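You operate a simulated robot arm through the tools that you are given. There is no shell and no other tool. Be economical: measure what you need, move in short steps, check, and stop when the job is done.

You run a simulated two-armed robot. Do the job below in one go: nothing can be reset, and whatever is moved stays where it is left.

TASK
Wipe up the spill on the worktop with the blue cloth there and put it back.
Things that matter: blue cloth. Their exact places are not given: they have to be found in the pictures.

The check looks at the end state, three seconds after you hand in, the way a careful person would. Anything else that was tipped, shoved, dropped, spilled or broken makes it a failure. Flat cloth is picked up by pressing the open fingertips on it (5 to 10 N) and closing them slowly along it; thin cloth reads only 2 to 8 mm in the jaws.

THE ROBOT
Two 7-joint arms with two-finger parallel grippers on one trunk, on a base that drives. Base frame: it is fixed to the floor where the robot stands at the start and does not move with it; the origin is under the middle of the robot, x ahead of it, y to its left, z up. Units: m, degrees, N and s.
The left shoulder is at the start at [0.07, 0.134, 1.251], the right one opposite. Payload 1.57 kg a hand.
The TCP of each hand is the grasp point between the finger pads, 0.03 m short of the fingertips. In the tool frame z runs along the fingers and y along their closing line. Largest opening 0.08 m; finger width 0.017, thickness 0.012; the body of the gripper, 0.04 by 0.082 m, starts 0.08 m behind the TCP.
Orientation is that of the tool frame in the base frame, as a unit quaternion [x, y, z, w]. With the fingers straight down and closing along the base's y, the tool's x points along the base's -x, its y along +y and its z along -z.

THE INTERFACE
- The arms move only by the tool servo_tool. It takes "left_targets", "right_targets" or both (then of equal length, played together; a hand with none holds still); each is a list of rows, each a list of 3 entries, a list of its own where there are three numbers: the shift along the tool's x, y, z in cm, then the turn, a rotation vector about the tool's x, y, z in degrees, then the closure, from 0 (fully open) to 1 (shut). In form: [[[x, y, z], [ax, ay, az], fingers], ...]. A call has 1 to 10 rows; each row shifts and turns the commanded pose from where the row before left it, along the tool's axes as they then stand. A row lasts 0.2 s, in which the tool goes at most 0.05 m and 8.6 degrees; a call with a longer step from one row to the next is refused whole, and so is a gripper value outside its range. Where a pose cannot be reached the arm comes as near as it can. A force on the tool above 40 N (or 10 N above the force at the start of the call, whichever is more), or a blocked arm, ends the call early, and 0.2 s more pass. Each finger travels about 0.153 m/s and halts on what it meets, pressing with about 25 N; the grip force reading is that of the motor and also rises with nothing between the fingers. The clock runs only during rows and for 0.2 s after the last one: add rows that do not move to give the fingers time. It gives the time, the measured TCP pose, the force on the tool (base axes), the opening and the grip force at its end, in the units of the frame above (readings bear some noise).
- Cameras (640 x 400 px; columns grow to the right, rows downward): "scene" is now at [0.1293, -0.0257, 1.4701]; the picture's right is [-0.30, -0.95, 0.00], its down [-0.64, 0.20, -0.74] and it looks along [0.71, -0.23, -0.67] (base axes); focal length 286 px, centre (320, 200). "left" rides on the left gripper at [0.072, 0.007, -0.122] in its tool frame; the picture's right is [-0.09, 1.00, 0.00], its down [-0.84, -0.08, -0.54] and it looks along [-0.54, -0.05, 0.84] (tool axes); focal length 238 px, centre (320, 200). "right" rides on the right gripper at [0.072, -0.007, -0.122] in its tool frame; the picture's right is [0.09, 1.00, 0.00], its down [-0.84, 0.08, -0.54] and it looks along [-0.54, 0.05, 0.84] (tool axes); focal length 238 px, centre (320, 200).
- get_image(camera): a new picture of that camera. No time passes.
- slide_trunk(by): slides the trunk up (or, below 0, down) by that many m; the arms and the scene camera ride with it, the base frame stays. It gives what a move gives, with no picture.
- roll_base(legs): drives the robot by 1 to 6 legs, each [ahead, left, turn to the left] in m, m and degrees, along the robot's own axes; the way and the turn of a leg run together, so that a leg with both is an arc; at most 1.5 m and 180 degrees a leg. The arms and the cameras ride along, it lands a little off, and it stops where it bumps. It gives what a move gives.
- turn_head(pan, tilt): turns the head with the scene camera to pan (to the left, within 86 degrees either way) and tilt (down, from -29 to 69), counted from straight ahead of the robot. It gives what a move gives.
- pixel_to_xyz(camera, pixels): there is no depth. For up to 12 entries [column, row, z] of the newest picture of that camera ("zoom" is the newest enlarged one), the place [x, y] in the base frame at which the ray of that pixel passes the height z, good to about 0.002 m. No time passes.
- enlarge(camera, box): a new picture of the part [left, top, right, bottom] of that camera's present view, enlarged. No time passes.
- job_done(): hands the job in; it is judged then, once.

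Work in short steps. Measure before you move; look again where a grasp or a placing could have gone wrong, and mend it. You have 80 turns and 78 pictures in all, those below and enlarged ones among them. Open the grippers and draw the arms clear of the work before you hand the job in, unless the task says otherwise; then end with one line.

The tools are called after "Request:" by a JSON object that holds its "method" and its "body". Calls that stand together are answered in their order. servo_tool: Moves the arms, as the interface text tells. Its arguments: {"type":"object","properties":{"left_targets":{"type":"array"},"right_targets":{"type":"array"}},"required":[]} The other tools are called the same way: slide_trunk (by) slides the trunk up or down; roll_base (legs) drives the base; turn_head (pan, tilt) turns the head that bears the scene camera; get_image (camera) takes a picture; pixel_to_xyz (camera, pixels) gives the place at which the rays of pixels pass given heights; enlarge (camera, box) takes an enlarged picture of a part of a camera's view; job_done () hands the job in.

At the start:

```text
clock: 0.0
left_tcp_pos: [0.4916, 0.0714, 1.1]
left_tool_rot: [-0.001, 1.0, 0.0, 0.001]
left_ft_force: [0.6, 0.3, -0.4]
left_opening: 0.08
left_grip_force: 0.0
right_tcp_pos: [0.4282, -0.3516, 1.2116]
right_tool_rot: [0.0, 1.0, 0.0, 0.0]
right_ft_force: [0.3, -0.3, -0.2]
right_opening: 0.0802
right_grip_force: 0.1
trunk travel left (down, up): [-0.825, 0.115]
robot x, y, heading: [-0.0013, 0.0046, -0.0]
head pan, tilt: [-17.7, 42.0]
```

scene: 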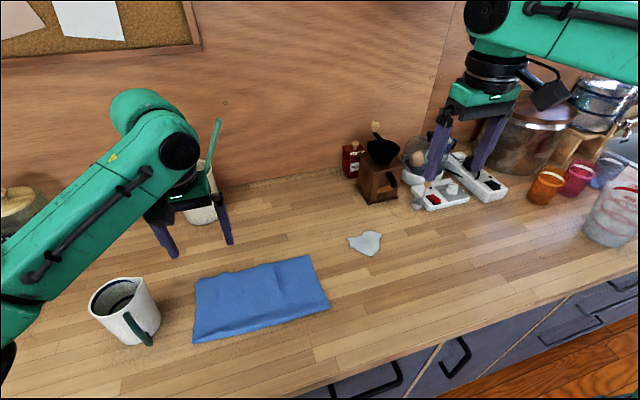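
right: 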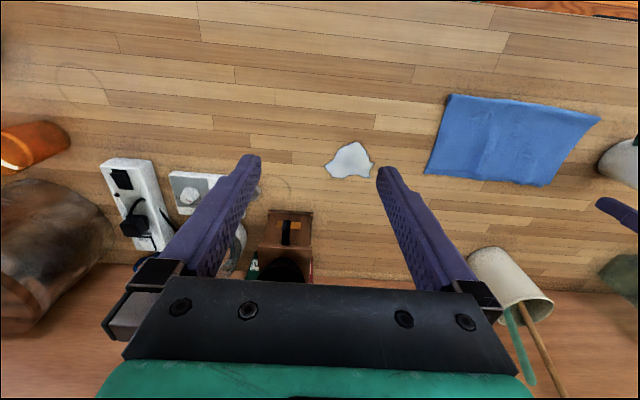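
left: 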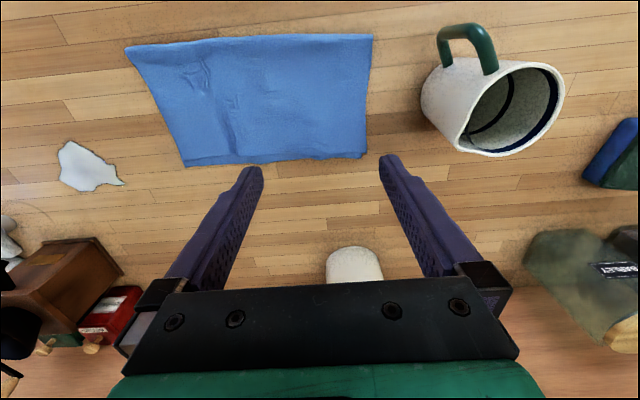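

The scene picture shows the cloth with corners near (196,280), (309,255), (330,305), (193,343) and the spill around (366,243). I measure these on the worktop plane.

Request:
{"method": "pixel_to_xyz", "body": {"camera": "scene", "pixels": [[196, 280, 0.855], [309, 255, 0.855], [330, 305, 0.855], [193, 343, 0.855], [260, 295, 0.855], [347, 239, 0.853], [381, 233, 0.853], [372, 256, 0.853], [366, 231, 0.853], [150, 340, 0.853], [110, 330, 0.853], [380, 200, 0.853]]}}

Request:
{"method": "enlarge", "body": {"camera": "scene", "box": [180, 210, 400, 350]}}

```text
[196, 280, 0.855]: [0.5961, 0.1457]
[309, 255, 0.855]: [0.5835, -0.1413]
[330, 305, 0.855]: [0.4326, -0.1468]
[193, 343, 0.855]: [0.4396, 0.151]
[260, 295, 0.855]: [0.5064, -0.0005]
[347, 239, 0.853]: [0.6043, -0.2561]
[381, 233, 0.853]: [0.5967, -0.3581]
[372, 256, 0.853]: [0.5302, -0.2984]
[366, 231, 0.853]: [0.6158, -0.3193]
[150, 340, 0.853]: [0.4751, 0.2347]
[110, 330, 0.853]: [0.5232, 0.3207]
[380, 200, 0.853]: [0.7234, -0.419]
```

```text
2.86 times, centred on (290, 280) of scene
```

zoom: 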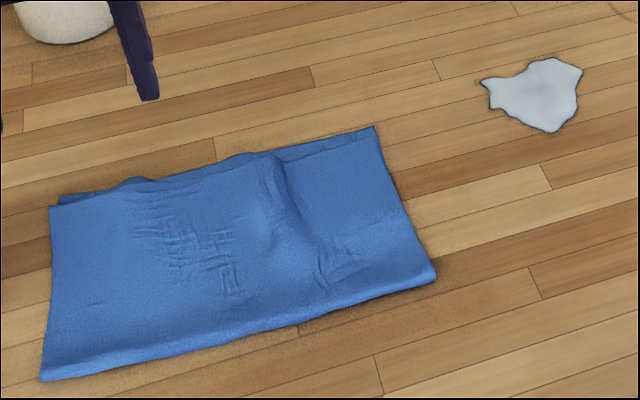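

The cloth lies folded at x 0.43–0.59, y −0.145–0.15, and the spill spans about x 0.53–0.62, y −0.26 to −0.36. I'll shift the robot to the right so both hands cover both areas, then look again.

Request:
{"method": "roll_base", "body": {"legs": [[0, -0.15, 0]]}}

Request:
{"method": "get_image", "body": {"camera": "scene"}}

```text
clock: 1.4
left_tcp_pos: [0.4924, -0.0756, 1.0994]
left_tool_rot: [-0.002, 1.0, -0.002, 0.0]
left_ft_force: [-0.1, -0.3, 0.2]
left_opening: 0.0801
left_grip_force: 0.0
right_tcp_pos: [0.4277, -0.4996, 1.2134]
right_tool_rot: [0.0, 1.0, -0.001, 0.0]
right_ft_force: [0.4, -0.1, 0.2]
right_opening: 0.0797
right_grip_force: 0.1
trunk travel left (down, up): [-0.825, 0.115]
robot x, y, heading: [0.0014, -0.1463, -0.0]
head pan, tilt: [-17.7, 42.0]
```

```text
73 pictures are left
```

scene: 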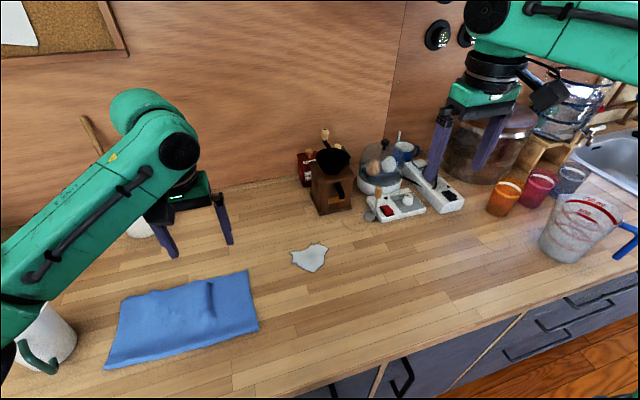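

Base moved by −0.15. I'll move the left hand above (0.50, 0.10) and the right above (0.50, −0.09), staying high.

Request:
{"method": "servo_tool", "body": {"left_targets": [[[-0.1, 1.95, 0], [0, 0, 0], 0], [[-0.1, 1.95, 0], [0, 0, 0], 0], [[-0.1, 1.95, 0], [0, 0, 0], 0], [[-0.1, 1.95, 0], [0, 0, 0], 0], [[-0.1, 1.95, 0], [0, 0, 0], 0], [[-0.1, 1.95, 0], [0, 0, 0], 0], [[-0.1, 1.95, 0], [0, 0, 0], 0], [[-0.1, 1.95, 0], [0, 0, 0], 0], [[-0.1, 1.95, 0], [0, 0, 0], 0], [[0, 0, 4], [0, 0, 0], 0]], "right_targets": [[[-0.8, 4.55, 0], [0, 0, 0], 0], [[-0.8, 4.55, 0], [0, 0, 0], 0], [[-0.8, 4.55, 0], [0, 0, 0], 0], [[-0.8, 4.55, 0], [0, 0, 0], 0], [[-0.8, 4.55, 0], [0, 0, 0], 0], [[-0.8, 4.55, 0], [0, 0, 0], 0], [[-0.8, 4.55, 0], [0, 0, 0], 0], [[-0.8, 4.55, 0], [0, 0, 0], 0], [[-0.8, 4.55, 0], [0, 0, 0], 0], [[0, 0, 4], [0, 0, 0], 0]]}}

Request:
{"method": "get_image", "body": {"camera": "left"}}

Request:
{"method": "get_image", "body": {"camera": "right"}}

```text
clock: 3.6
left_tcp_pos: [0.5023, 0.0984, 1.0594]
left_tool_rot: [0.0, 1.0, 0.0, 0.0]
left_ft_force: [1.2, -0.2, 0.4]
left_opening: 0.0801
left_grip_force: 0.1
right_tcp_pos: [0.4495, -0.229, 1.1548]
right_tool_rot: [0.001, 1.0, 0.0, 0.0]
right_ft_force: [-0.4, 0.1, -0.6]
right_opening: 0.0801
right_grip_force: 0.1
right hand out of reach, approached as far as the arm can: row 6, 7, 8, 9
trunk travel left (down, up): [-0.825, 0.115]
robot x, y, heading: [-0.0003, -0.1559, -0.1]
head pan, tilt: [-17.7, 42.0]
```

```text
72 pictures are left
```

left: 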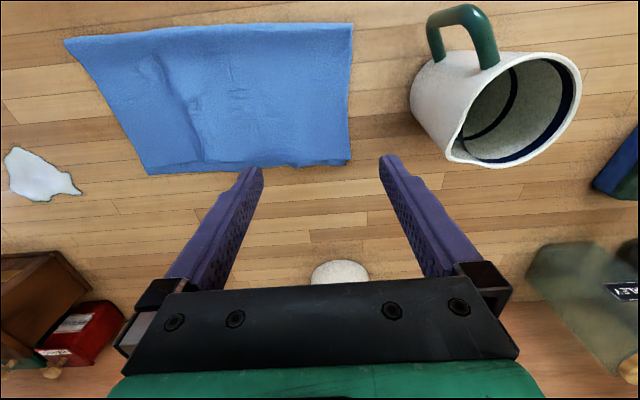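

```text
71 pictures are left
```

right: 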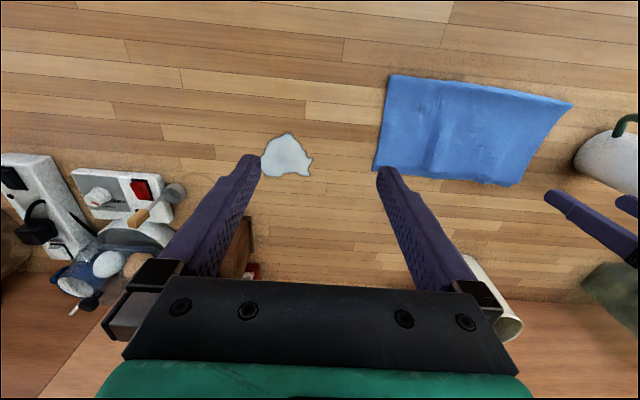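

The left hand is in place; the right hit a reach limit at y −0.23 while high. I lower it and try again to go towards (0.50, −0.11).

Request:
{"method": "servo_tool", "body": {"right_targets": [[[-0.5, 0, 3.5], [0, 0, 0], 0], [[-1, 0, 3.5], [0, 0, 0], 0], [[-1, 1, 3.5], [0, 0, 0], 0], [[-0.5, 2, 3.5], [0, 0, 0], 0], [[-0.5, 2, 0], [0, 0, 0], 0], [[-0.5, 2, 0], [0, 0, 0], 0], [[-0.5, 2, 0], [0, 0, 0], 0], [[-0.5, 2, 0], [0, 0, 0], 0], [[0, 1, 0], [0, 0, 0], 0]]}}

```text
clock: 5.6
left_tcp_pos: [0.502, 0.099, 1.0598]
left_tool_rot: [-0.001, 1.0, 0.0, 0.0]
left_ft_force: [-0.5, -0.4, 0.4]
left_opening: 0.0797
left_grip_force: 0.1
right_tcp_pos: [0.4343, -0.2236, 1.0395]
right_tool_rot: [0.002, 1.0, 0.0, 0.0]
right_ft_force: [0.1, 0.0, -0.5]
right_opening: 0.0799
right_grip_force: 0.0
right hand out of reach, approached as far as the arm can: row 2, 3, 4, 5, 6, 7, 8, 9
trunk travel left (down, up): [-0.825, 0.115]
robot x, y, heading: [-0.0009, -0.1517, -0.2]
head pan, tilt: [-17.7, 42.0]
```

The right arm cannot cross its midline, so I'll keep each hand on its own side and use the base for the long travel. I roll back left by 0.15 (left hand's tips at z≈1.03, above the mug).

Request:
{"method": "roll_base", "body": {"legs": [[0, 0.15, 0]]}}

Request:
{"method": "get_image", "body": {"camera": "scene"}}

```text
clock: 6.9
left_tcp_pos: [0.5014, 0.2444, 1.0614]
left_tool_rot: [-0.001, 1.0, 0.001, 0.0]
left_ft_force: [0.3, 0.1, 0.2]
left_opening: 0.0799
left_grip_force: 0.0
right_tcp_pos: [0.4351, -0.0774, 1.0397]
right_tool_rot: [0.002, 1.0, 0.001, 0.0]
right_ft_force: [0.2, -0.3, -0.2]
right_opening: 0.0799
right_grip_force: 0.0
trunk travel left (down, up): [-0.825, 0.115]
robot x, y, heading: [-0.0015, -0.0026, 0.0]
head pan, tilt: [-17.7, 42.0]
```

```text
70 pictures are left
```

scene: 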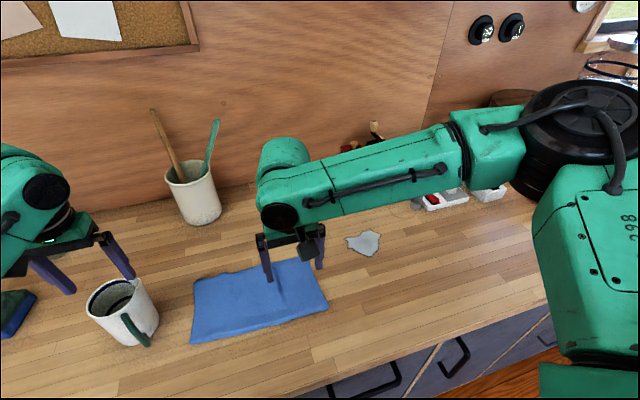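

I move the hands to y ±0.10, x 0.51, then lower them to about 3.5 cm above contact.

Request:
{"method": "servo_tool", "body": {"left_targets": [[[-0.2, -2.9, 0], [0, 0, 0], 0], [[-0.2, -2.9, 0], [0, 0, 0], 0], [[-0.2, -2.9, 0], [0, 0, 0], 0], [[-0.2, -2.9, 0], [0, 0, 0], 0], [[-0.1, -2.9, 0], [0, 0, 0], 0], [[0, 0, 3.5], [0, 0, 0], 0], [[0, 0, 3.5], [0, 0, 0], 0], [[0, 0, 3.5], [0, 0, 0], 0], [[0, 0, 3.5], [0, 0, 0], 0]], "right_targets": [[[-1.5, -0.5, 0], [0, 0, 0], 0], [[-1.5, -0.5, 0], [0, 0, 0], 0], [[-1.5, -0.5, 0], [0, 0, 0], 0], [[-1.5, -0.5, 0], [0, 0, 0], 0], [[-1.5, -0.5, 0], [0, 0, 0], 0], [[0, 0, 3], [0, 0, 0], 0], [[0, 0, 3], [0, 0, 0], 0], [[0, 0, 3], [0, 0, 0], 0], [[0, 0, 3], [0, 0, 0], 0]]}}

Request:
{"method": "get_image", "body": {"camera": "scene"}}

```text
clock: 9.0
left_tcp_pos: [0.5108, 0.0999, 0.9306]
left_tool_rot: [0.002, 1.0, -0.005, 0.009]
left_ft_force: [-1.7, -1.1, 8.0]
left_opening: 0.0796
left_grip_force: 0.0
right_tcp_pos: [0.4588, -0.149, 0.9504]
right_tool_rot: [0.002, 1.0, 0.0, 0.001]
right_ft_force: [0.8, 0.1, -0.8]
right_opening: 0.0801
right_grip_force: 0.0
right hand out of reach, approached as far as the arm can: row 1, 2, 3, 4, 5, 6, 7, 8, 9
trunk travel left (down, up): [-0.825, 0.115]
robot x, y, heading: [0.0022, 0.0008, -0.0]
head pan, tilt: [-17.7, 42.0]
stopped in row 9 (left hand): the force on the tool passed its limit (the readings are from after the stop); the commanded pose is now the measured one
```

```text
69 pictures are left
```

scene: 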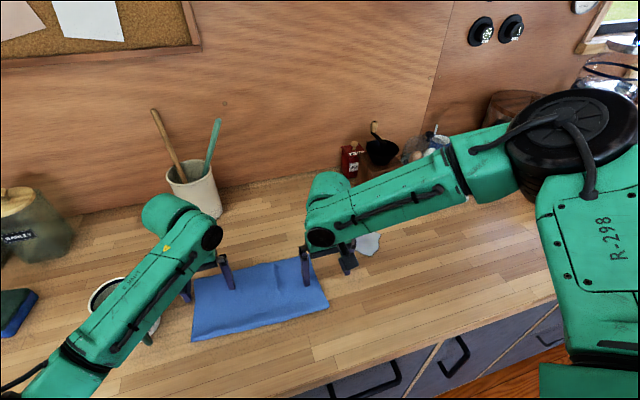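

The left hand touched something (force 8 N up) at TCP z 0.93. I look through both hand cameras before doing anything.

Request:
{"method": "get_image", "body": {"camera": "left"}}

Request:
{"method": "enlarge", "body": {"camera": "scene", "box": [60, 200, 340, 370]}}

```text
68 pictures are left
```

left: 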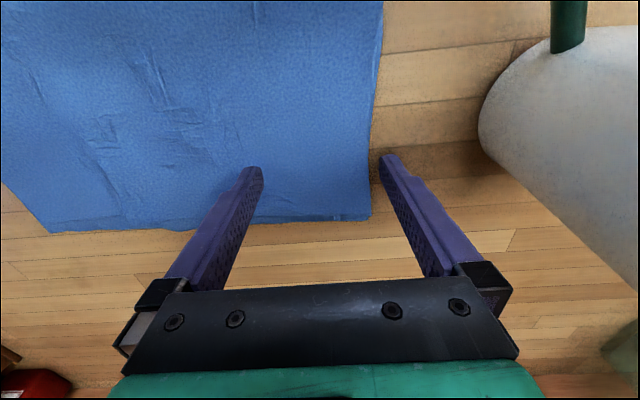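

```text
2.29 times, centred on (200, 285) of scene
```

zoom: 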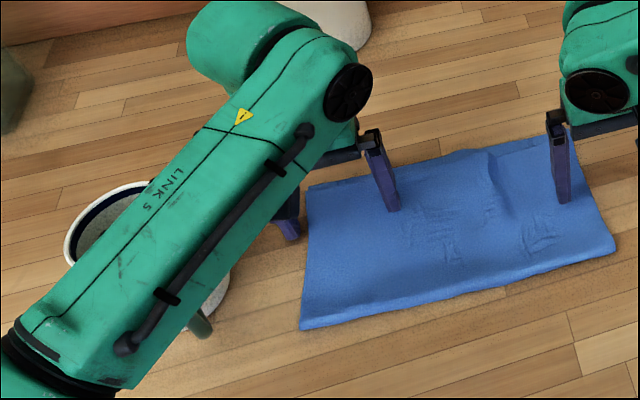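

Link 5 of the left arm rests on the mug's rim; the mug still stands. I raise the left hand straight up, and will do the job with the right hand alone, dragging the cloth from whichever end leads.

Request:
{"method": "servo_tool", "body": {"left_targets": [[[0, 0, -1], [0, 0, 0], 0], [[0, 0, -3], [0, 0, 0], 0], [[0, 0, -4], [0, 0, 0], 0], [[0, 0, -4], [0, 0, 0], 0], [[0, 0, -4], [0, 0, 0], 0], [[0, 0, -4], [0, 0, 0], 0]]}}

Request:
{"method": "get_image", "body": {"camera": "scene"}}

Request:
{"method": "get_image", "body": {"camera": "right"}}

```text
clock: 10.4
left_tcp_pos: [0.5099, 0.101, 1.1286]
left_tool_rot: [0.001, 1.0, -0.004, 0.005]
left_ft_force: [0.2, -0.6, -0.1]
left_opening: 0.0799
left_grip_force: 0.0
right_tcp_pos: [0.4603, -0.1494, 0.9491]
right_tool_rot: [0.001, 1.0, 0.001, 0.0]
right_ft_force: [0.0, -0.5, -0.7]
right_opening: 0.0796
right_grip_force: 0.0
trunk travel left (down, up): [-0.825, 0.115]
robot x, y, heading: [-0.0011, -0.0035, 0.0]
head pan, tilt: [-17.7, 42.0]
```

```text
66 pictures are left
```

scene: 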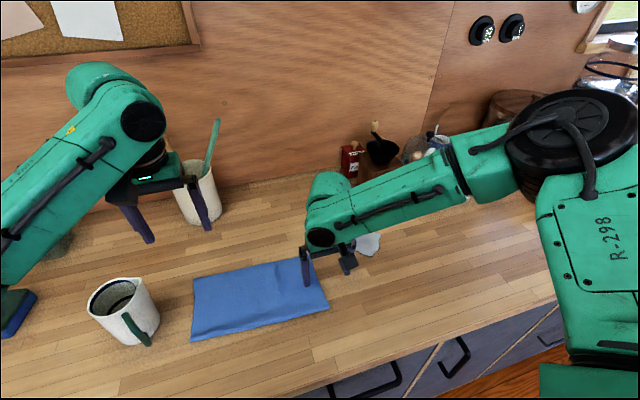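

```text
65 pictures are left
```

right: 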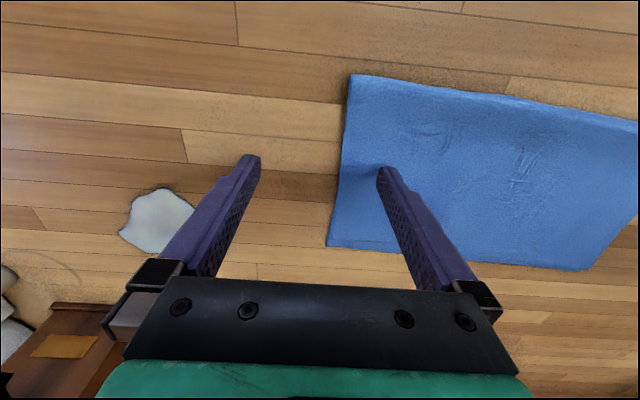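

The mug stands as before. I roll left 0.12 to give the right arm room.

Request:
{"method": "roll_base", "body": {"legs": [[0, 0.12, 0]]}}

```text
clock: 11.6
left_tcp_pos: [0.5108, 0.2177, 1.1287]
left_tool_rot: [0.002, 1.0, -0.003, 0.007]
left_ft_force: [-0.2, 0.2, -0.8]
left_opening: 0.0798
left_grip_force: 0.1
right_tcp_pos: [0.4614, -0.0316, 0.9487]
right_tool_rot: [0.001, 1.0, 0.002, 0.0]
right_ft_force: [-0.3, 0.2, 0.1]
right_opening: 0.0798
right_grip_force: 0.0
trunk travel left (down, up): [-0.825, 0.115]
robot x, y, heading: [-0.0011, 0.1151, -0.4]
head pan, tilt: [-17.7, 42.0]
```

Now the right hand goes to about (0.51, −0.10), half-opened, and down to TCP 0.90 (tips about 1.5 cm above the worktop).

Request:
{"method": "servo_tool", "body": {"right_targets": [[[-1.8, -2.3, 0], [0, 0, 0], 0], [[-1.8, -2.3, 0], [0, 0, 0], 0], [[-1.8, -2.3, 0], [0, 0, 0], 0.3], [[0, 0, 2.5], [0, 0, 0], 0.3], [[0, 0, 2.4], [0, 0, 0], 0.3], [[0, 0, 0], [0, 0, 0], 0.3]]}}

Request:
{"method": "get_image", "body": {"camera": "right"}}

```text
clock: 12.9
left_tcp_pos: [0.5066, 0.2213, 1.1296]
left_tool_rot: [0.002, 1.0, -0.004, 0.008]
left_ft_force: [0.6, -0.4, 0.1]
left_opening: 0.08
left_grip_force: 0.0
right_tcp_pos: [0.4978, -0.1075, 0.9312]
right_tool_rot: [0.001, 1.0, 0.004, 0.015]
right_ft_force: [-5.0, 0.5, 20.4]
right_opening: 0.0561
right_grip_force: 0.1
right hand out of reach, approached as far as the arm can: row 3, 4, 5
trunk travel left (down, up): [-0.825, 0.115]
robot x, y, heading: [-0.0013, 0.115, 0.1]
head pan, tilt: [-17.7, 42.0]
stopped in row 6 (right hand): the force on the tool passed its limit (the readings are from after the stop); the commanded pose is now the measured one
```

```text
64 pictures are left
```

right: 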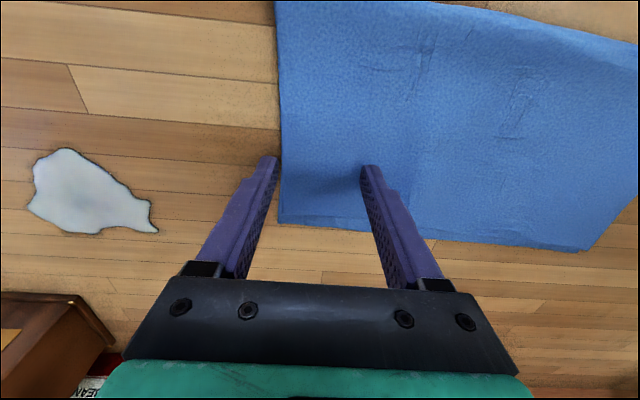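

Unexpected 20 N at TCP z 0.93 — some other part of the arm probably touches. I look at the scene.

Request:
{"method": "get_image", "body": {"camera": "scene"}}

Request:
{"method": "turn_head", "body": {"pan": -50, "tilt": 55}}

Request:
{"method": "get_image", "body": {"camera": "scene"}}

```text
63 pictures are left
```

scene: 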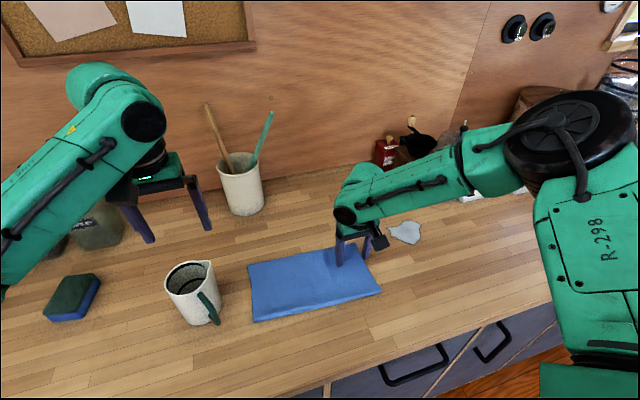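

```text
clock: 13.8
left_tcp_pos: [0.5062, 0.222, 1.1297]
left_tool_rot: [0.003, 1.0, -0.005, 0.007]
left_ft_force: [0.4, -0.8, -0.2]
left_opening: 0.0803
left_grip_force: 0.1
right_tcp_pos: [0.4977, -0.1068, 0.9316]
right_tool_rot: [0.002, 1.0, 0.004, 0.016]
right_ft_force: [3.2, 0.0, 26.7]
right_opening: 0.056
right_grip_force: 0.0
trunk travel left (down, up): [-0.825, 0.115]
robot x, y, heading: [-0.003, 0.1206, -0.0]
head pan, tilt: [-50.0, 55.0]
```

```text
62 pictures are left
```

scene: 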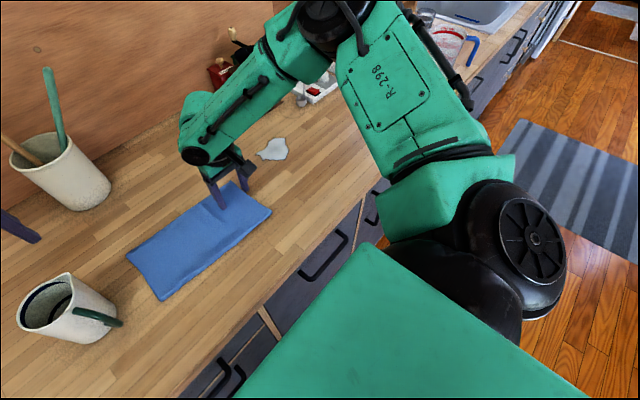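

The right elbow seems swung out low over the counter at the right, likely touching something there. I raise the trunk 0.11 m, lifting the arm off and giving more elbow clearance, and look.

Request:
{"method": "slide_trunk", "body": {"by": 0.11}}

Request:
{"method": "turn_head", "body": {"pan": -40, "tilt": 35}}

Request:
{"method": "get_image", "body": {"camera": "scene"}}

Request:
{"method": "get_image", "body": {"camera": "right"}}

```text
clock: 15.3
left_tcp_pos: [0.5098, 0.2195, 1.2382]
left_tool_rot: [0.001, 1.0, -0.004, 0.007]
left_ft_force: [0.1, -1.0, -0.1]
left_opening: 0.0801
left_grip_force: 0.0
right_tcp_pos: [0.4986, -0.1078, 1.038]
right_tool_rot: [0.001, 1.0, 0.003, 0.012]
right_ft_force: [0.0, 0.0, 0.2]
right_opening: 0.0558
right_grip_force: 0.1
trunk travel left (down, up): [-0.935, 0.005]
robot x, y, heading: [0.0023, 0.1176, -0.1]
head pan, tilt: [-50.0, 55.0]
```

```text
clock: 16.1
left_tcp_pos: [0.5109, 0.219, 1.237]
left_tool_rot: [0.001, 1.0, -0.004, 0.006]
left_ft_force: [-0.4, -0.6, 0.6]
left_opening: 0.0799
left_grip_force: 0.1
right_tcp_pos: [0.499, -0.1085, 1.0385]
right_tool_rot: [0.002, 1.0, 0.003, 0.012]
right_ft_force: [0.0, 0.3, -0.2]
right_opening: 0.0559
right_grip_force: 0.1
trunk travel left (down, up): [-0.935, 0.005]
robot x, y, heading: [0.0006, 0.1203, 0.2]
head pan, tilt: [-40.0, 35.0]
```

```text
61 pictures are left
```

scene: 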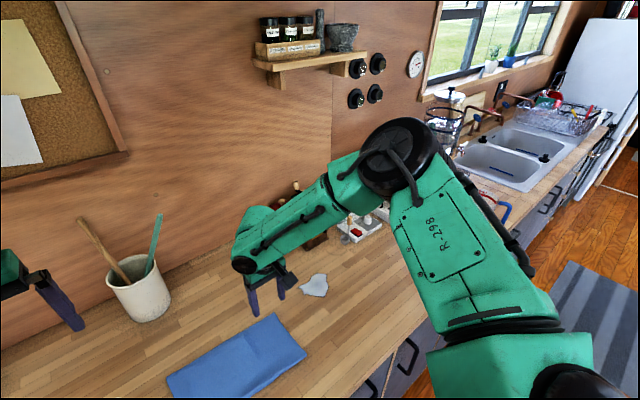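

```text
60 pictures are left
```

right: 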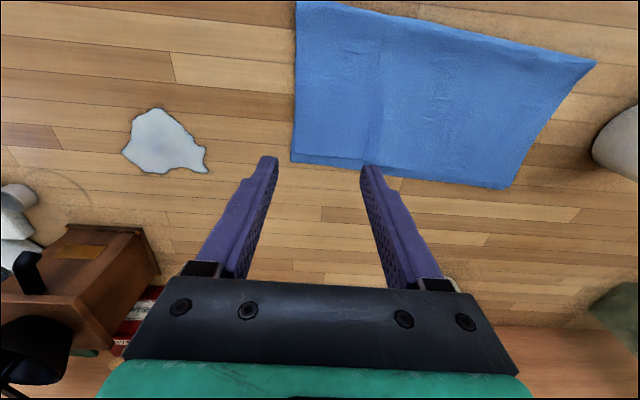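

The elbow is hanging over the items at the right. I enlarge that area to see if anything was disturbed.

Request:
{"method": "enlarge", "body": {"camera": "scene", "box": [230, 120, 530, 310]}}

```text
2.11 times, centred on (380, 215) of scene
```

zoom: 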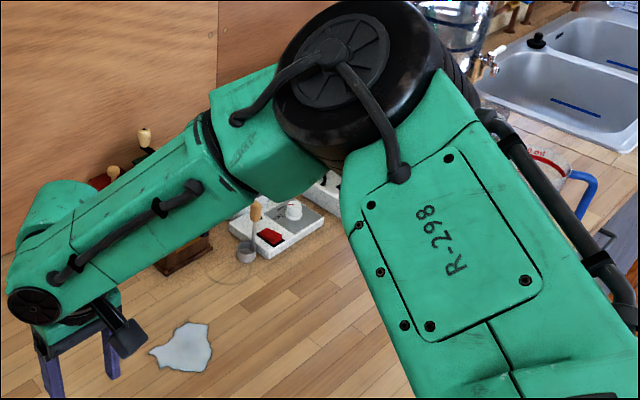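

Nothing looks disturbed. The right side is crowded, so I'll prefer the left arm from the right-hand end of the cloth (far from the mug). First I raise and retract the right hand, and move the left one in.

Request:
{"method": "servo_tool", "body": {"right_targets": [[[0, 0, -4], [0, 0, 0], 0], [[0, 0, -4], [0, 0, 0], 0], [[0, -1, -4], [0, 0, 0], 0], [[1, -2, -4], [0, 0, 0], 0], [[2, -3, -4], [0, 0, 0], 0], [[2, -3, -3], [0, 0, 0], 0], [[2, -3, 0], [0, 0, 0], 0], [[2, -3, 0], [0, 0, 0], 0], [[2, 0, 0], [0, 0, 0], 0]]}}

Request:
{"method": "turn_head", "body": {"pan": -30, "tilt": 42}}

Request:
{"method": "get_image", "body": {"camera": "scene"}}

```text
refused: row 5 steps farther than a row can; nothing moved
```

```text
clock: 16.8
left_tcp_pos: [0.5097, 0.2194, 1.2384]
left_tool_rot: [0.001, 1.0, -0.005, 0.007]
left_ft_force: [0.3, 0.0, 0.2]
left_opening: 0.0796
left_grip_force: 0.0
right_tcp_pos: [0.4987, -0.1079, 1.0385]
right_tool_rot: [0.002, 1.0, 0.004, 0.012]
right_ft_force: [0.2, -0.3, -0.2]
right_opening: 0.0559
right_grip_force: 0.1
trunk travel left (down, up): [-0.935, 0.005]
robot x, y, heading: [-0.0013, 0.117, -0.0]
head pan, tilt: [-30.0, 42.0]
```

```text
58 pictures are left
```

scene: 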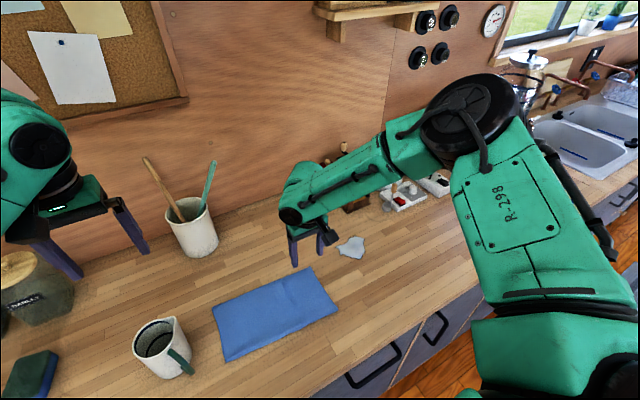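

One row was too long; I repeat with shorter steps.

Request:
{"method": "servo_tool", "body": {"right_targets": [[[0, 0, -4], [0, 0, 0], 0], [[0, 0, -4], [0, 0, 0], 0], [[0, -1, -4], [0, 0, 0], 0], [[1, -2, -4], [0, 0, 0], 0], [[1, -3, -3], [0, 0, 0], 0], [[2, -3, -2], [0, 0, 0], 0], [[2, -3, 0], [0, 0, 0], 0], [[2, -3, 0], [0, 0, 0], 0], [[2, 0, 0], [0, 0, 0], 0]]}}

Request:
{"method": "get_image", "body": {"camera": "scene"}}

```text
clock: 18.8
left_tcp_pos: [0.5097, 0.2199, 1.239]
left_tool_rot: [0.002, 1.0, -0.004, 0.008]
left_ft_force: [-0.4, -0.1, -0.6]
left_opening: 0.0802
left_grip_force: 0.1
right_tcp_pos: [0.3928, -0.2601, 1.2441]
right_tool_rot: [0.002, 1.0, 0.004, 0.013]
right_ft_force: [0.2, -0.7, -1.0]
right_opening: 0.08
right_grip_force: 0.0
trunk travel left (down, up): [-0.935, 0.005]
robot x, y, heading: [-0.0033, 0.1174, -0.1]
head pan, tilt: [-30.0, 42.0]
```

```text
57 pictures are left
```

scene: 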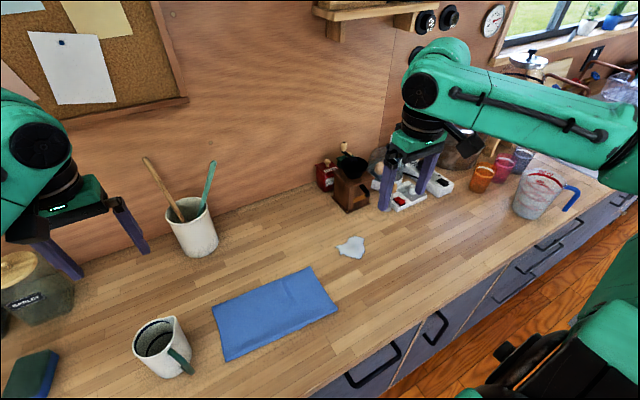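

All items are undisturbed. I roll right by 0.38 to bring the left hand near the cloth's right end.

Request:
{"method": "roll_base", "body": {"legs": [[0, -0.38, 0]]}}

Request:
{"method": "turn_head", "body": {"pan": 10, "tilt": 45}}

Request:
{"method": "get_image", "body": {"camera": "scene"}}

```text
clock: 21.2
left_tcp_pos: [0.5087, -0.161, 1.2365]
left_tool_rot: [0.003, 1.0, -0.006, 0.006]
left_ft_force: [-0.4, 0.1, -0.7]
left_opening: 0.0796
left_grip_force: 0.1
right_tcp_pos: [0.3922, -0.64, 1.2461]
right_tool_rot: [0.004, 1.0, 0.003, 0.012]
right_ft_force: [-0.2, 0.4, -0.6]
right_opening: 0.0803
right_grip_force: 0.0
trunk travel left (down, up): [-0.935, 0.005]
robot x, y, heading: [-0.0002, -0.2619, -0.3]
head pan, tilt: [-30.0, 42.0]
```

```text
clock: 22.3
left_tcp_pos: [0.5104, -0.1626, 1.2379]
left_tool_rot: [0.004, 1.0, -0.004, 0.007]
left_ft_force: [-0.3, -0.7, 0.4]
left_opening: 0.08
left_grip_force: 0.0
right_tcp_pos: [0.3915, -0.6424, 1.2439]
right_tool_rot: [0.003, 1.0, 0.004, 0.012]
right_ft_force: [0.5, -0.4, -0.7]
right_opening: 0.0799
right_grip_force: 0.3
trunk travel left (down, up): [-0.935, 0.005]
robot x, y, heading: [-0.0007, -0.259, -0.3]
head pan, tilt: [10.0, 45.0]
```

```text
56 pictures are left
```

scene: 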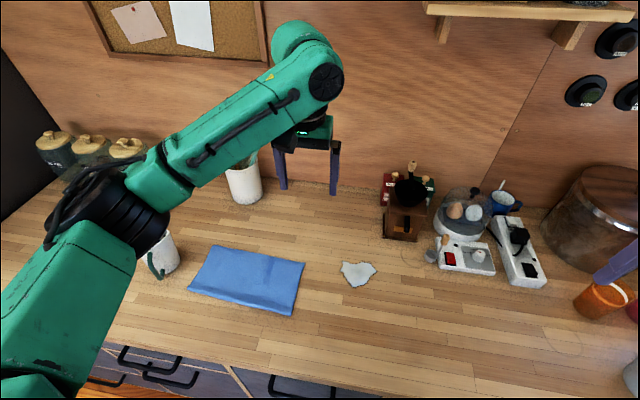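

The left hand is above (0.51, −0.16). I lower it in steps while moving it to y −0.10, checking the elbow's clearance above the mug.

Request:
{"method": "servo_tool", "body": {"left_targets": [[[0, 1.5, 4], [0, 0, 0], 0.2], [[0, 1.5, 4], [0, 0, 0], 0.3], [[0, 1.5, 4], [0, 0, 0], 0.3], [[0, 1.5, 4], [0, 0, 0], 0.3], [[0, 0, 2], [0, 0, 0], 0.3]]}}

Request:
{"method": "get_image", "body": {"camera": "scene"}}

```text
clock: 23.5
left_tcp_pos: [0.5117, -0.1052, 1.0587]
left_tool_rot: [0.003, 1.0, -0.003, 0.007]
left_ft_force: [-0.1, 0.1, 0.2]
left_opening: 0.0562
left_grip_force: 0.1
right_tcp_pos: [0.3916, -0.6421, 1.2444]
right_tool_rot: [0.003, 1.0, 0.003, 0.013]
right_ft_force: [0.0, 0.2, 0.0]
right_opening: 0.0801
right_grip_force: 0.0
trunk travel left (down, up): [-0.935, 0.005]
robot x, y, heading: [-0.0043, -0.2616, -0.4]
head pan, tilt: [10.0, 45.0]
```

```text
55 pictures are left
```

scene: 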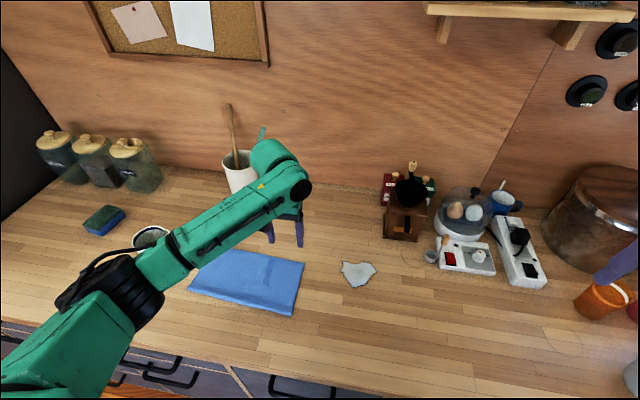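

The elbow is estimated near (0.28, 0.05, 1.2), clear of the mug. I continue down to TCP 0.90.

Request:
{"method": "servo_tool", "body": {"left_targets": [[[0, 0, 4], [0, 0, 0], 0.3], [[0, 0, 4], [0, 0, 0], 0.3], [[0, 0, 4], [0, 0, 0], 0.3], [[0, 0, 3.5], [0, 0, 0], 0.3], [[0, 0, 0], [0, 0, 0], 0.3]]}}

Request:
{"method": "get_image", "body": {"camera": "scene"}}

Request:
{"method": "get_image", "body": {"camera": "left"}}

```text
clock: 24.4
left_tcp_pos: [0.5168, -0.107, 0.932]
left_tool_rot: [0.005, 1.0, -0.004, 0.016]
left_ft_force: [-2.4, -0.5, 9.4]
left_opening: 0.0559
left_grip_force: 0.0
right_tcp_pos: [0.3869, -0.6428, 1.244]
right_tool_rot: [0.003, 1.0, 0.005, 0.014]
right_ft_force: [0.0, 0.0, 0.3]
right_opening: 0.08
right_grip_force: 0.1
trunk travel left (down, up): [-0.935, 0.005]
robot x, y, heading: [-0.0018, -0.2604, -0.4]
head pan, tilt: [10.0, 45.0]
stopped in row 4 (left hand): the force on the tool passed its limit (the readings are from after the stop); the commanded pose is now the measured one
```

```text
54 pictures are left
```

scene: 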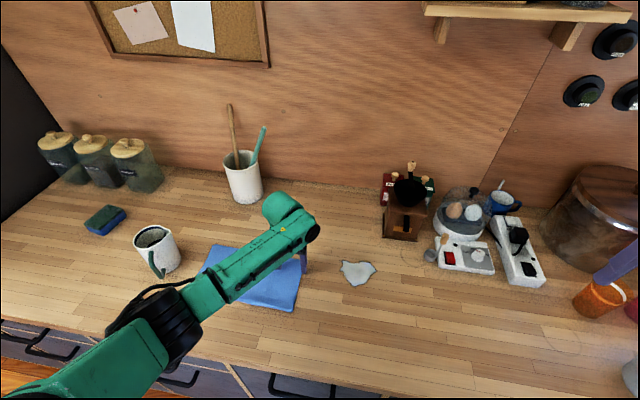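

```text
53 pictures are left
```

left: 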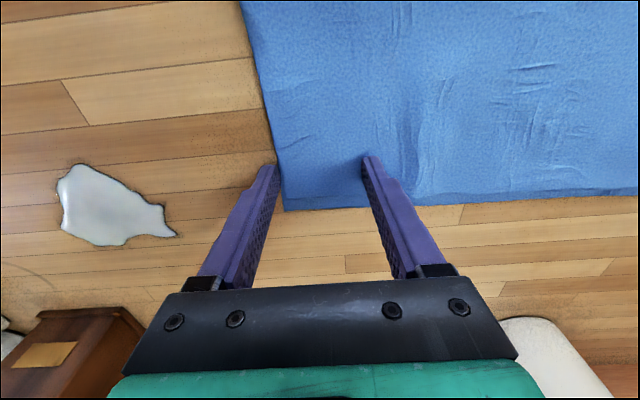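

Contact again at TCP z≈0.93, the same height as before in both arms, which suggests the surface itself may be higher than thought. I triangulate the spill and cloth corner from two cameras.

Request:
{"method": "pixel_to_xyz", "body": {"camera": "left", "pixels": [[177, 236, 0.853], [177, 236, 0.9], [75, 165, 0.853], [75, 165, 0.9], [285, 211, 0.853], [285, 211, 0.9], [368, 158, 0.853], [368, 158, 0.9]]}}

Request:
{"method": "pixel_to_xyz", "body": {"camera": "scene", "pixels": [[342, 264, 0.853], [342, 264, 0.9], [358, 286, 0.853], [358, 286, 0.9], [376, 267, 0.853], [376, 267, 0.9]]}}

Request:
{"method": "enlarge", "body": {"camera": "scene", "box": [180, 180, 400, 330]}}

```text
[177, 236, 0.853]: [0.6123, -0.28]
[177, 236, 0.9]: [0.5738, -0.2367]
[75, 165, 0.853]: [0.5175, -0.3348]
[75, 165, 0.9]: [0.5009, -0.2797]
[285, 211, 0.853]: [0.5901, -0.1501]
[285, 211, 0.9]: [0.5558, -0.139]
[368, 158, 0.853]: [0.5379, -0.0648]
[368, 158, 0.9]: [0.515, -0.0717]
```

```text
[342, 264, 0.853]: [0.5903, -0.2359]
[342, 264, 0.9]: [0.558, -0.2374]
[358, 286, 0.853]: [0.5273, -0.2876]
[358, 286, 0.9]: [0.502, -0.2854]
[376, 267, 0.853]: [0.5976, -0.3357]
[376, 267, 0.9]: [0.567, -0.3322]
```

```text
2.67 times, centred on (290, 255) of scene
```

zoom: 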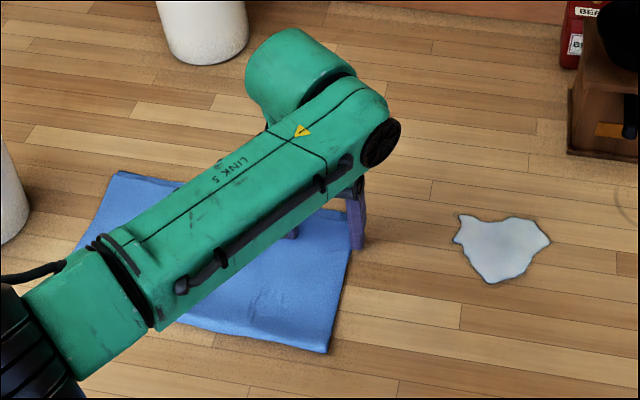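

Triangulation says the worktop is really at z≈0.90 (spill tips match at 0.90: (0.50,−0.28) and (0.565,−0.237)), so the fingertips are simply on the cloth. Rescaled: cloth x 0.41–0.555, y ±0.135; spill x 0.50–0.58, y −0.237 to −0.335. I lift 1.5 cm and shift to (0.483, −0.08).

Request:
{"method": "servo_tool", "body": {"left_targets": [[[0, 0, -1.5], [0, 0, 0], 0.3], [[1.7, 1.35, 0], [0, 0, 0], 0.3], [[1.7, 1.35, 0], [0, 0, 0], 0.3], [[0, 0, 0], [0, 0, 0], 0.3]]}}

Request:
{"method": "get_image", "body": {"camera": "left"}}

```text
clock: 25.4
left_tcp_pos: [0.4865, -0.0774, 0.9426]
left_tool_rot: [0.004, 1.0, -0.004, 0.013]
left_ft_force: [0.1, -0.8, 0.7]
left_opening: 0.0561
left_grip_force: 0.0
right_tcp_pos: [0.3922, -0.6417, 1.2432]
right_tool_rot: [0.003, 1.0, 0.005, 0.011]
right_ft_force: [-0.2, 0.5, 0.4]
right_opening: 0.0802
right_grip_force: 0.1
trunk travel left (down, up): [-0.935, 0.005]
robot x, y, heading: [-0.0035, -0.2645, -0.1]
head pan, tilt: [10.0, 45.0]
```

```text
51 pictures are left
```

left: 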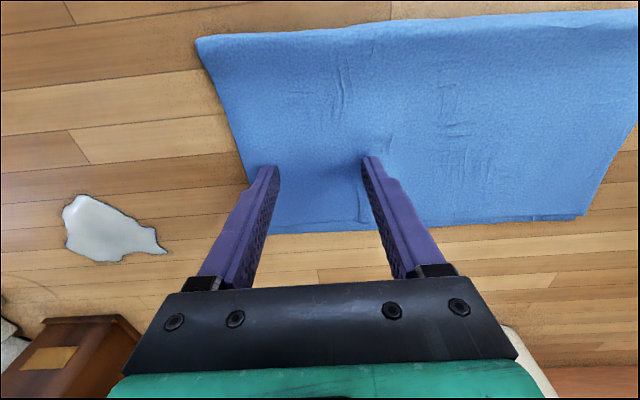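

Tips are over the cloth's right end. I lower in small steps to about 5–10 N contact.

Request:
{"method": "servo_tool", "body": {"left_targets": [[[0, 0, 0.8], [0, 0, 0], 0.3], [[0, 0, 0.3], [0, 0, 0], 0.3], [[0, 0, 0.2], [0, 0, 0], 0.3], [[0, 0, 0], [0, 0, 0], 0.3]]}}

```text
clock: 26.4
left_tcp_pos: [0.4862, -0.0788, 0.933]
left_tool_rot: [0.003, 1.0, -0.003, 0.016]
left_ft_force: [0.9, 1.1, 9.3]
left_opening: 0.0569
left_grip_force: 0.9
right_tcp_pos: [0.3916, -0.6421, 1.2456]
right_tool_rot: [0.003, 1.0, 0.005, 0.012]
right_ft_force: [-1.1, 0.0, -0.2]
right_opening: 0.08
right_grip_force: 0.1
trunk travel left (down, up): [-0.935, 0.005]
robot x, y, heading: [-0.001, -0.2643, -0.1]
head pan, tilt: [10.0, 45.0]
```

9.3 N of contact. I close the fingers slowly along the cloth.

Request:
{"method": "servo_tool", "body": {"left_targets": [[[0, 0, 0], [0, 0, 0], 0.4], [[0, 0, 0], [0, 0, 0], 0.5], [[0, 0, 0], [0, 0, 0], 0.6], [[0, 0, 0], [0, 0, 0], 0.7], [[0, 0, 0], [0, 0, 0], 0.8], [[0, 0, 0], [0, 0, 0], 0.9], [[0, 0, 0], [0, 0, 0], 1], [[0, 0, 0], [0, 0, 0], 1], [[0, 0, 0], [0, 0, 0], 1]]}}

Request:
{"method": "get_image", "body": {"camera": "left"}}

```text
clock: 28.4
left_tcp_pos: [0.4849, -0.0781, 0.9319]
left_tool_rot: [0.004, 1.0, -0.004, 0.015]
left_ft_force: [1.1, 0.8, 16.4]
left_opening: 0.0058
left_grip_force: 24.9
right_tcp_pos: [0.39, -0.6416, 1.244]
right_tool_rot: [0.003, 1.0, 0.004, 0.013]
right_ft_force: [-0.4, 0.2, -0.3]
right_opening: 0.08
right_grip_force: 0.1
trunk travel left (down, up): [-0.935, 0.005]
robot x, y, heading: [0.0013, -0.2667, -0.1]
head pan, tilt: [10.0, 45.0]
```

```text
50 pictures are left
```

left: 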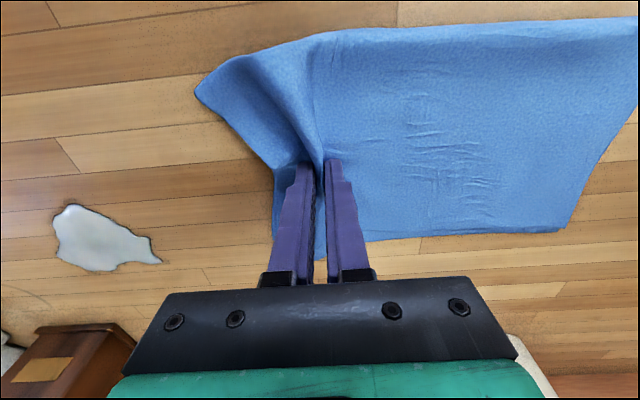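

The cloth is held (5.8 mm). I ease up 0.6 cm and shift it 5.5 cm forward, in line with the spill.

Request:
{"method": "servo_tool", "body": {"left_targets": [[[0, 0, -0.6], [0, 0, 0], 1], [[-1.4, 0, 0], [0, 0, 0], 1], [[-1.4, 0, 0], [0, 0, 0], 1], [[-1.4, 0, 0], [0, 0, 0], 1], [[-1.4, 0, 0], [0, 0, 0], 1], [[0, 0, 0], [0, 0, 0], 1]]}}

Request:
{"method": "get_image", "body": {"camera": "scene"}}

```text
clock: 29.8
left_tcp_pos: [0.5425, -0.0799, 0.9374]
left_tool_rot: [0.003, 1.0, -0.004, 0.014]
left_ft_force: [0.1, 0.6, 0.3]
left_opening: 0.0048
left_grip_force: 25.5
right_tcp_pos: [0.3915, -0.6419, 1.2449]
right_tool_rot: [0.004, 1.0, 0.004, 0.011]
right_ft_force: [0.6, 0.7, 0.1]
right_opening: 0.0801
right_grip_force: 0.1
trunk travel left (down, up): [-0.935, 0.005]
robot x, y, heading: [-0.0007, -0.2615, -0.4]
head pan, tilt: [10.0, 45.0]
```

```text
49 pictures are left
```

scene: 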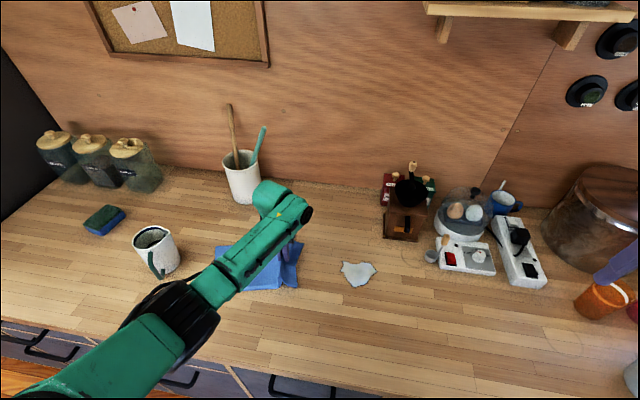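

The cloth is in line with the spill. I drag it right over the spill by rolling the base 0.27.

Request:
{"method": "roll_base", "body": {"legs": [[0, -0.27, 0]]}}

Request:
{"method": "get_image", "body": {"camera": "scene"}}

Request:
{"method": "get_image", "body": {"camera": "left"}}

```text
clock: 31.8
left_tcp_pos: [0.5404, -0.3489, 0.9379]
left_tool_rot: [0.005, 1.0, -0.005, 0.015]
left_ft_force: [0.3, 0.0, 0.7]
left_opening: 0.0044
left_grip_force: 24.7
right_tcp_pos: [0.3901, -0.9111, 1.245]
right_tool_rot: [0.004, 1.0, 0.003, 0.013]
right_ft_force: [0.0, -0.7, -0.5]
right_opening: 0.0799
right_grip_force: 0.0
trunk travel left (down, up): [-0.935, 0.005]
robot x, y, heading: [-0.0045, -0.5338, -0.3]
head pan, tilt: [10.0, 45.0]
```

```text
48 pictures are left
```

scene: 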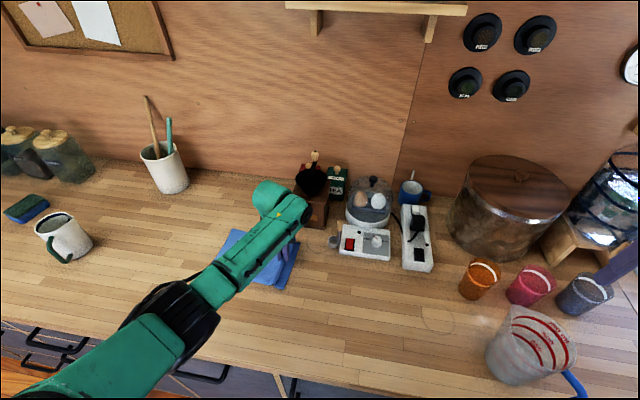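

```text
47 pictures are left
```

left: 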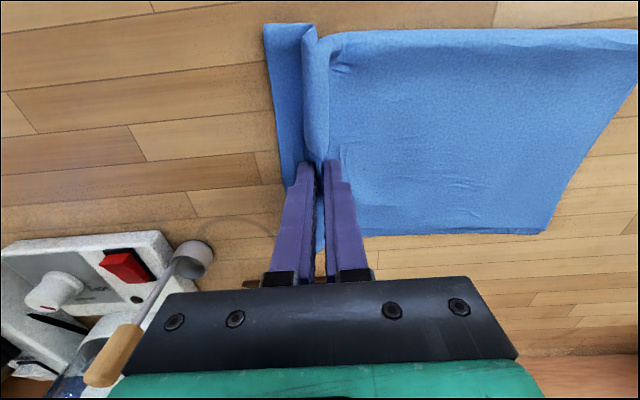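

The cloth covers the spill; neighbouring items are untouched. I press lightly and make small wiping strokes.

Request:
{"method": "servo_tool", "body": {"left_targets": [[[0, -1.5, 0.4], [0, 0, 0], 1], [[-1.5, -1.5, 0], [0, 0, 0], 1], [[1.5, 0, 0], [0, 0, 0], 1], [[1.5, 0, 0], [0, 0, 0], 1], [[-1.5, 1.5, 0], [0, 0, 0], 1], [[-1.5, 1.5, 0], [0, 0, 0], 1], [[1.5, 0, 0], [0, 0, 0], 1], [[1.5, -1.5, 0], [0, 0, 0], 1], [[-1.5, -1.5, 0], [0, 0, 0], 1], [[0, 0, -0.4], [0, 0, 0], 1]]}}

Request:
{"method": "roll_base", "body": {"legs": [[0, -0.05, 0], [0, 0.05, 0], [0, -0.07, 0]]}}

Request:
{"method": "get_image", "body": {"camera": "left"}}

Request:
{"method": "get_image", "body": {"camera": "scene"}}

```text
clock: 34.0
left_tcp_pos: [0.5422, -0.3805, 0.9383]
left_tool_rot: [0.004, 1.0, -0.004, 0.014]
left_ft_force: [-0.5, -0.2, 0.0]
left_opening: 0.0046
left_grip_force: 24.8
right_tcp_pos: [0.3896, -0.9141, 1.2436]
right_tool_rot: [0.005, 1.0, 0.004, 0.012]
right_ft_force: [0.1, -1.2, 0.7]
right_opening: 0.0797
right_grip_force: 0.0
trunk travel left (down, up): [-0.935, 0.005]
robot x, y, heading: [-0.0037, -0.5369, -0.4]
head pan, tilt: [10.0, 45.0]
```

```text
clock: 36.0
left_tcp_pos: [0.5409, -0.445, 0.9378]
left_tool_rot: [0.004, 1.0, -0.007, 0.014]
left_ft_force: [-0.9, -0.3, 0.2]
left_opening: 0.0045
left_grip_force: 25.2
right_tcp_pos: [0.3891, -0.9775, 1.2454]
right_tool_rot: [0.004, 1.0, 0.002, 0.012]
right_ft_force: [0.4, 0.2, 0.2]
right_opening: 0.0799
right_grip_force: 0.0
trunk travel left (down, up): [-0.935, 0.005]
robot x, y, heading: [-0.0057, -0.6005, -0.3]
head pan, tilt: [10.0, 45.0]
```

```text
46 pictures are left
```

left: 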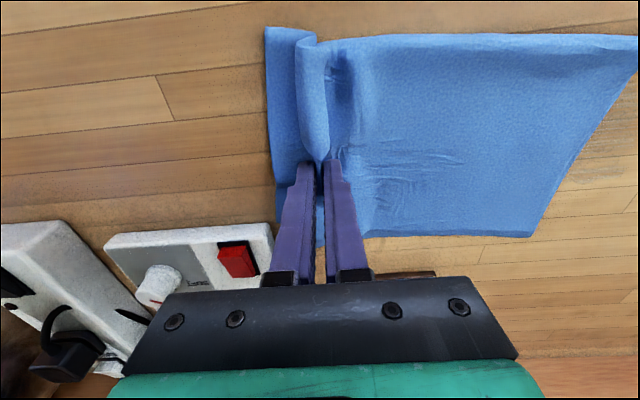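

```text
45 pictures are left
```

scene: 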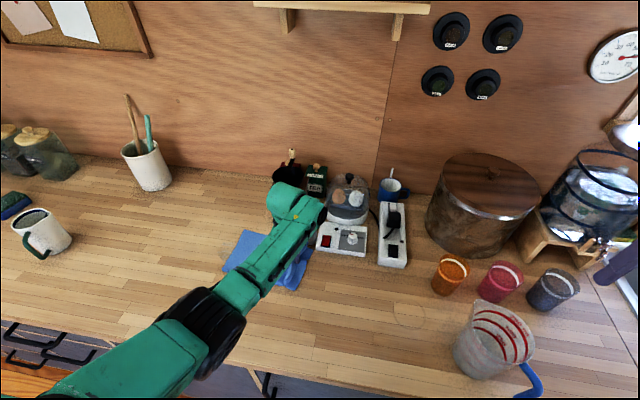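

The measuring spoon by the power strip was close to this spot, so I stop here, lift the held end 3 cm and roll back left a bit to check it and the spill area.

Request:
{"method": "servo_tool", "body": {"left_targets": [[[0, 0, -1.5], [0, 0, 0], 1], [[0, 0, -2], [0, 0, 0], 1], [[0, 0, 0], [0, 0, 0], 1]]}}

Request:
{"method": "enlarge", "body": {"camera": "left", "box": [100, 120, 640, 400]}}

Request:
{"method": "enlarge", "body": {"camera": "scene", "box": [210, 170, 420, 310]}}

```text
clock: 36.8
left_tcp_pos: [0.541, -0.4502, 0.9727]
left_tool_rot: [0.004, 1.0, -0.004, 0.014]
left_ft_force: [0.1, -0.6, 0.0]
left_opening: 0.0042
left_grip_force: 24.9
right_tcp_pos: [0.3899, -0.9835, 1.2424]
right_tool_rot: [0.004, 1.0, 0.004, 0.011]
right_ft_force: [0.1, -0.6, 0.9]
right_opening: 0.08
right_grip_force: 0.1
trunk travel left (down, up): [-0.935, 0.005]
robot x, y, heading: [-0.0033, -0.6024, -0.4]
head pan, tilt: [10.0, 45.0]
```

```text
1.19 times, centred on (370, 260) of left
```

zoom: 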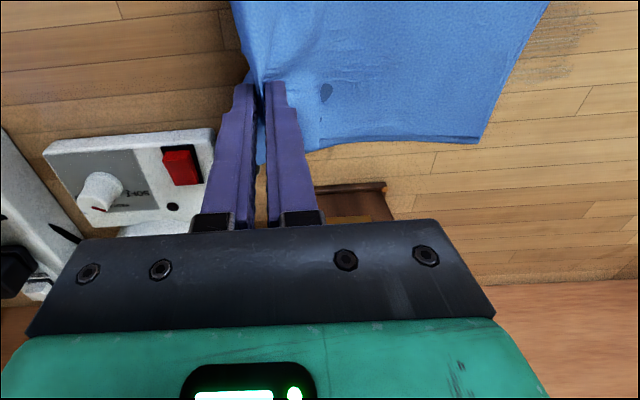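

```text
2.86 times, centred on (315, 240) of scene
```

zoom: 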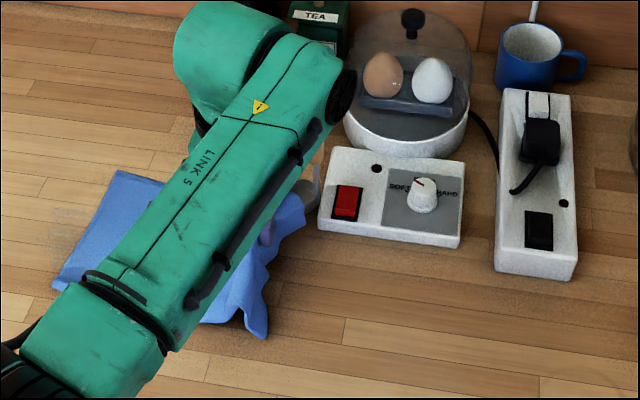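

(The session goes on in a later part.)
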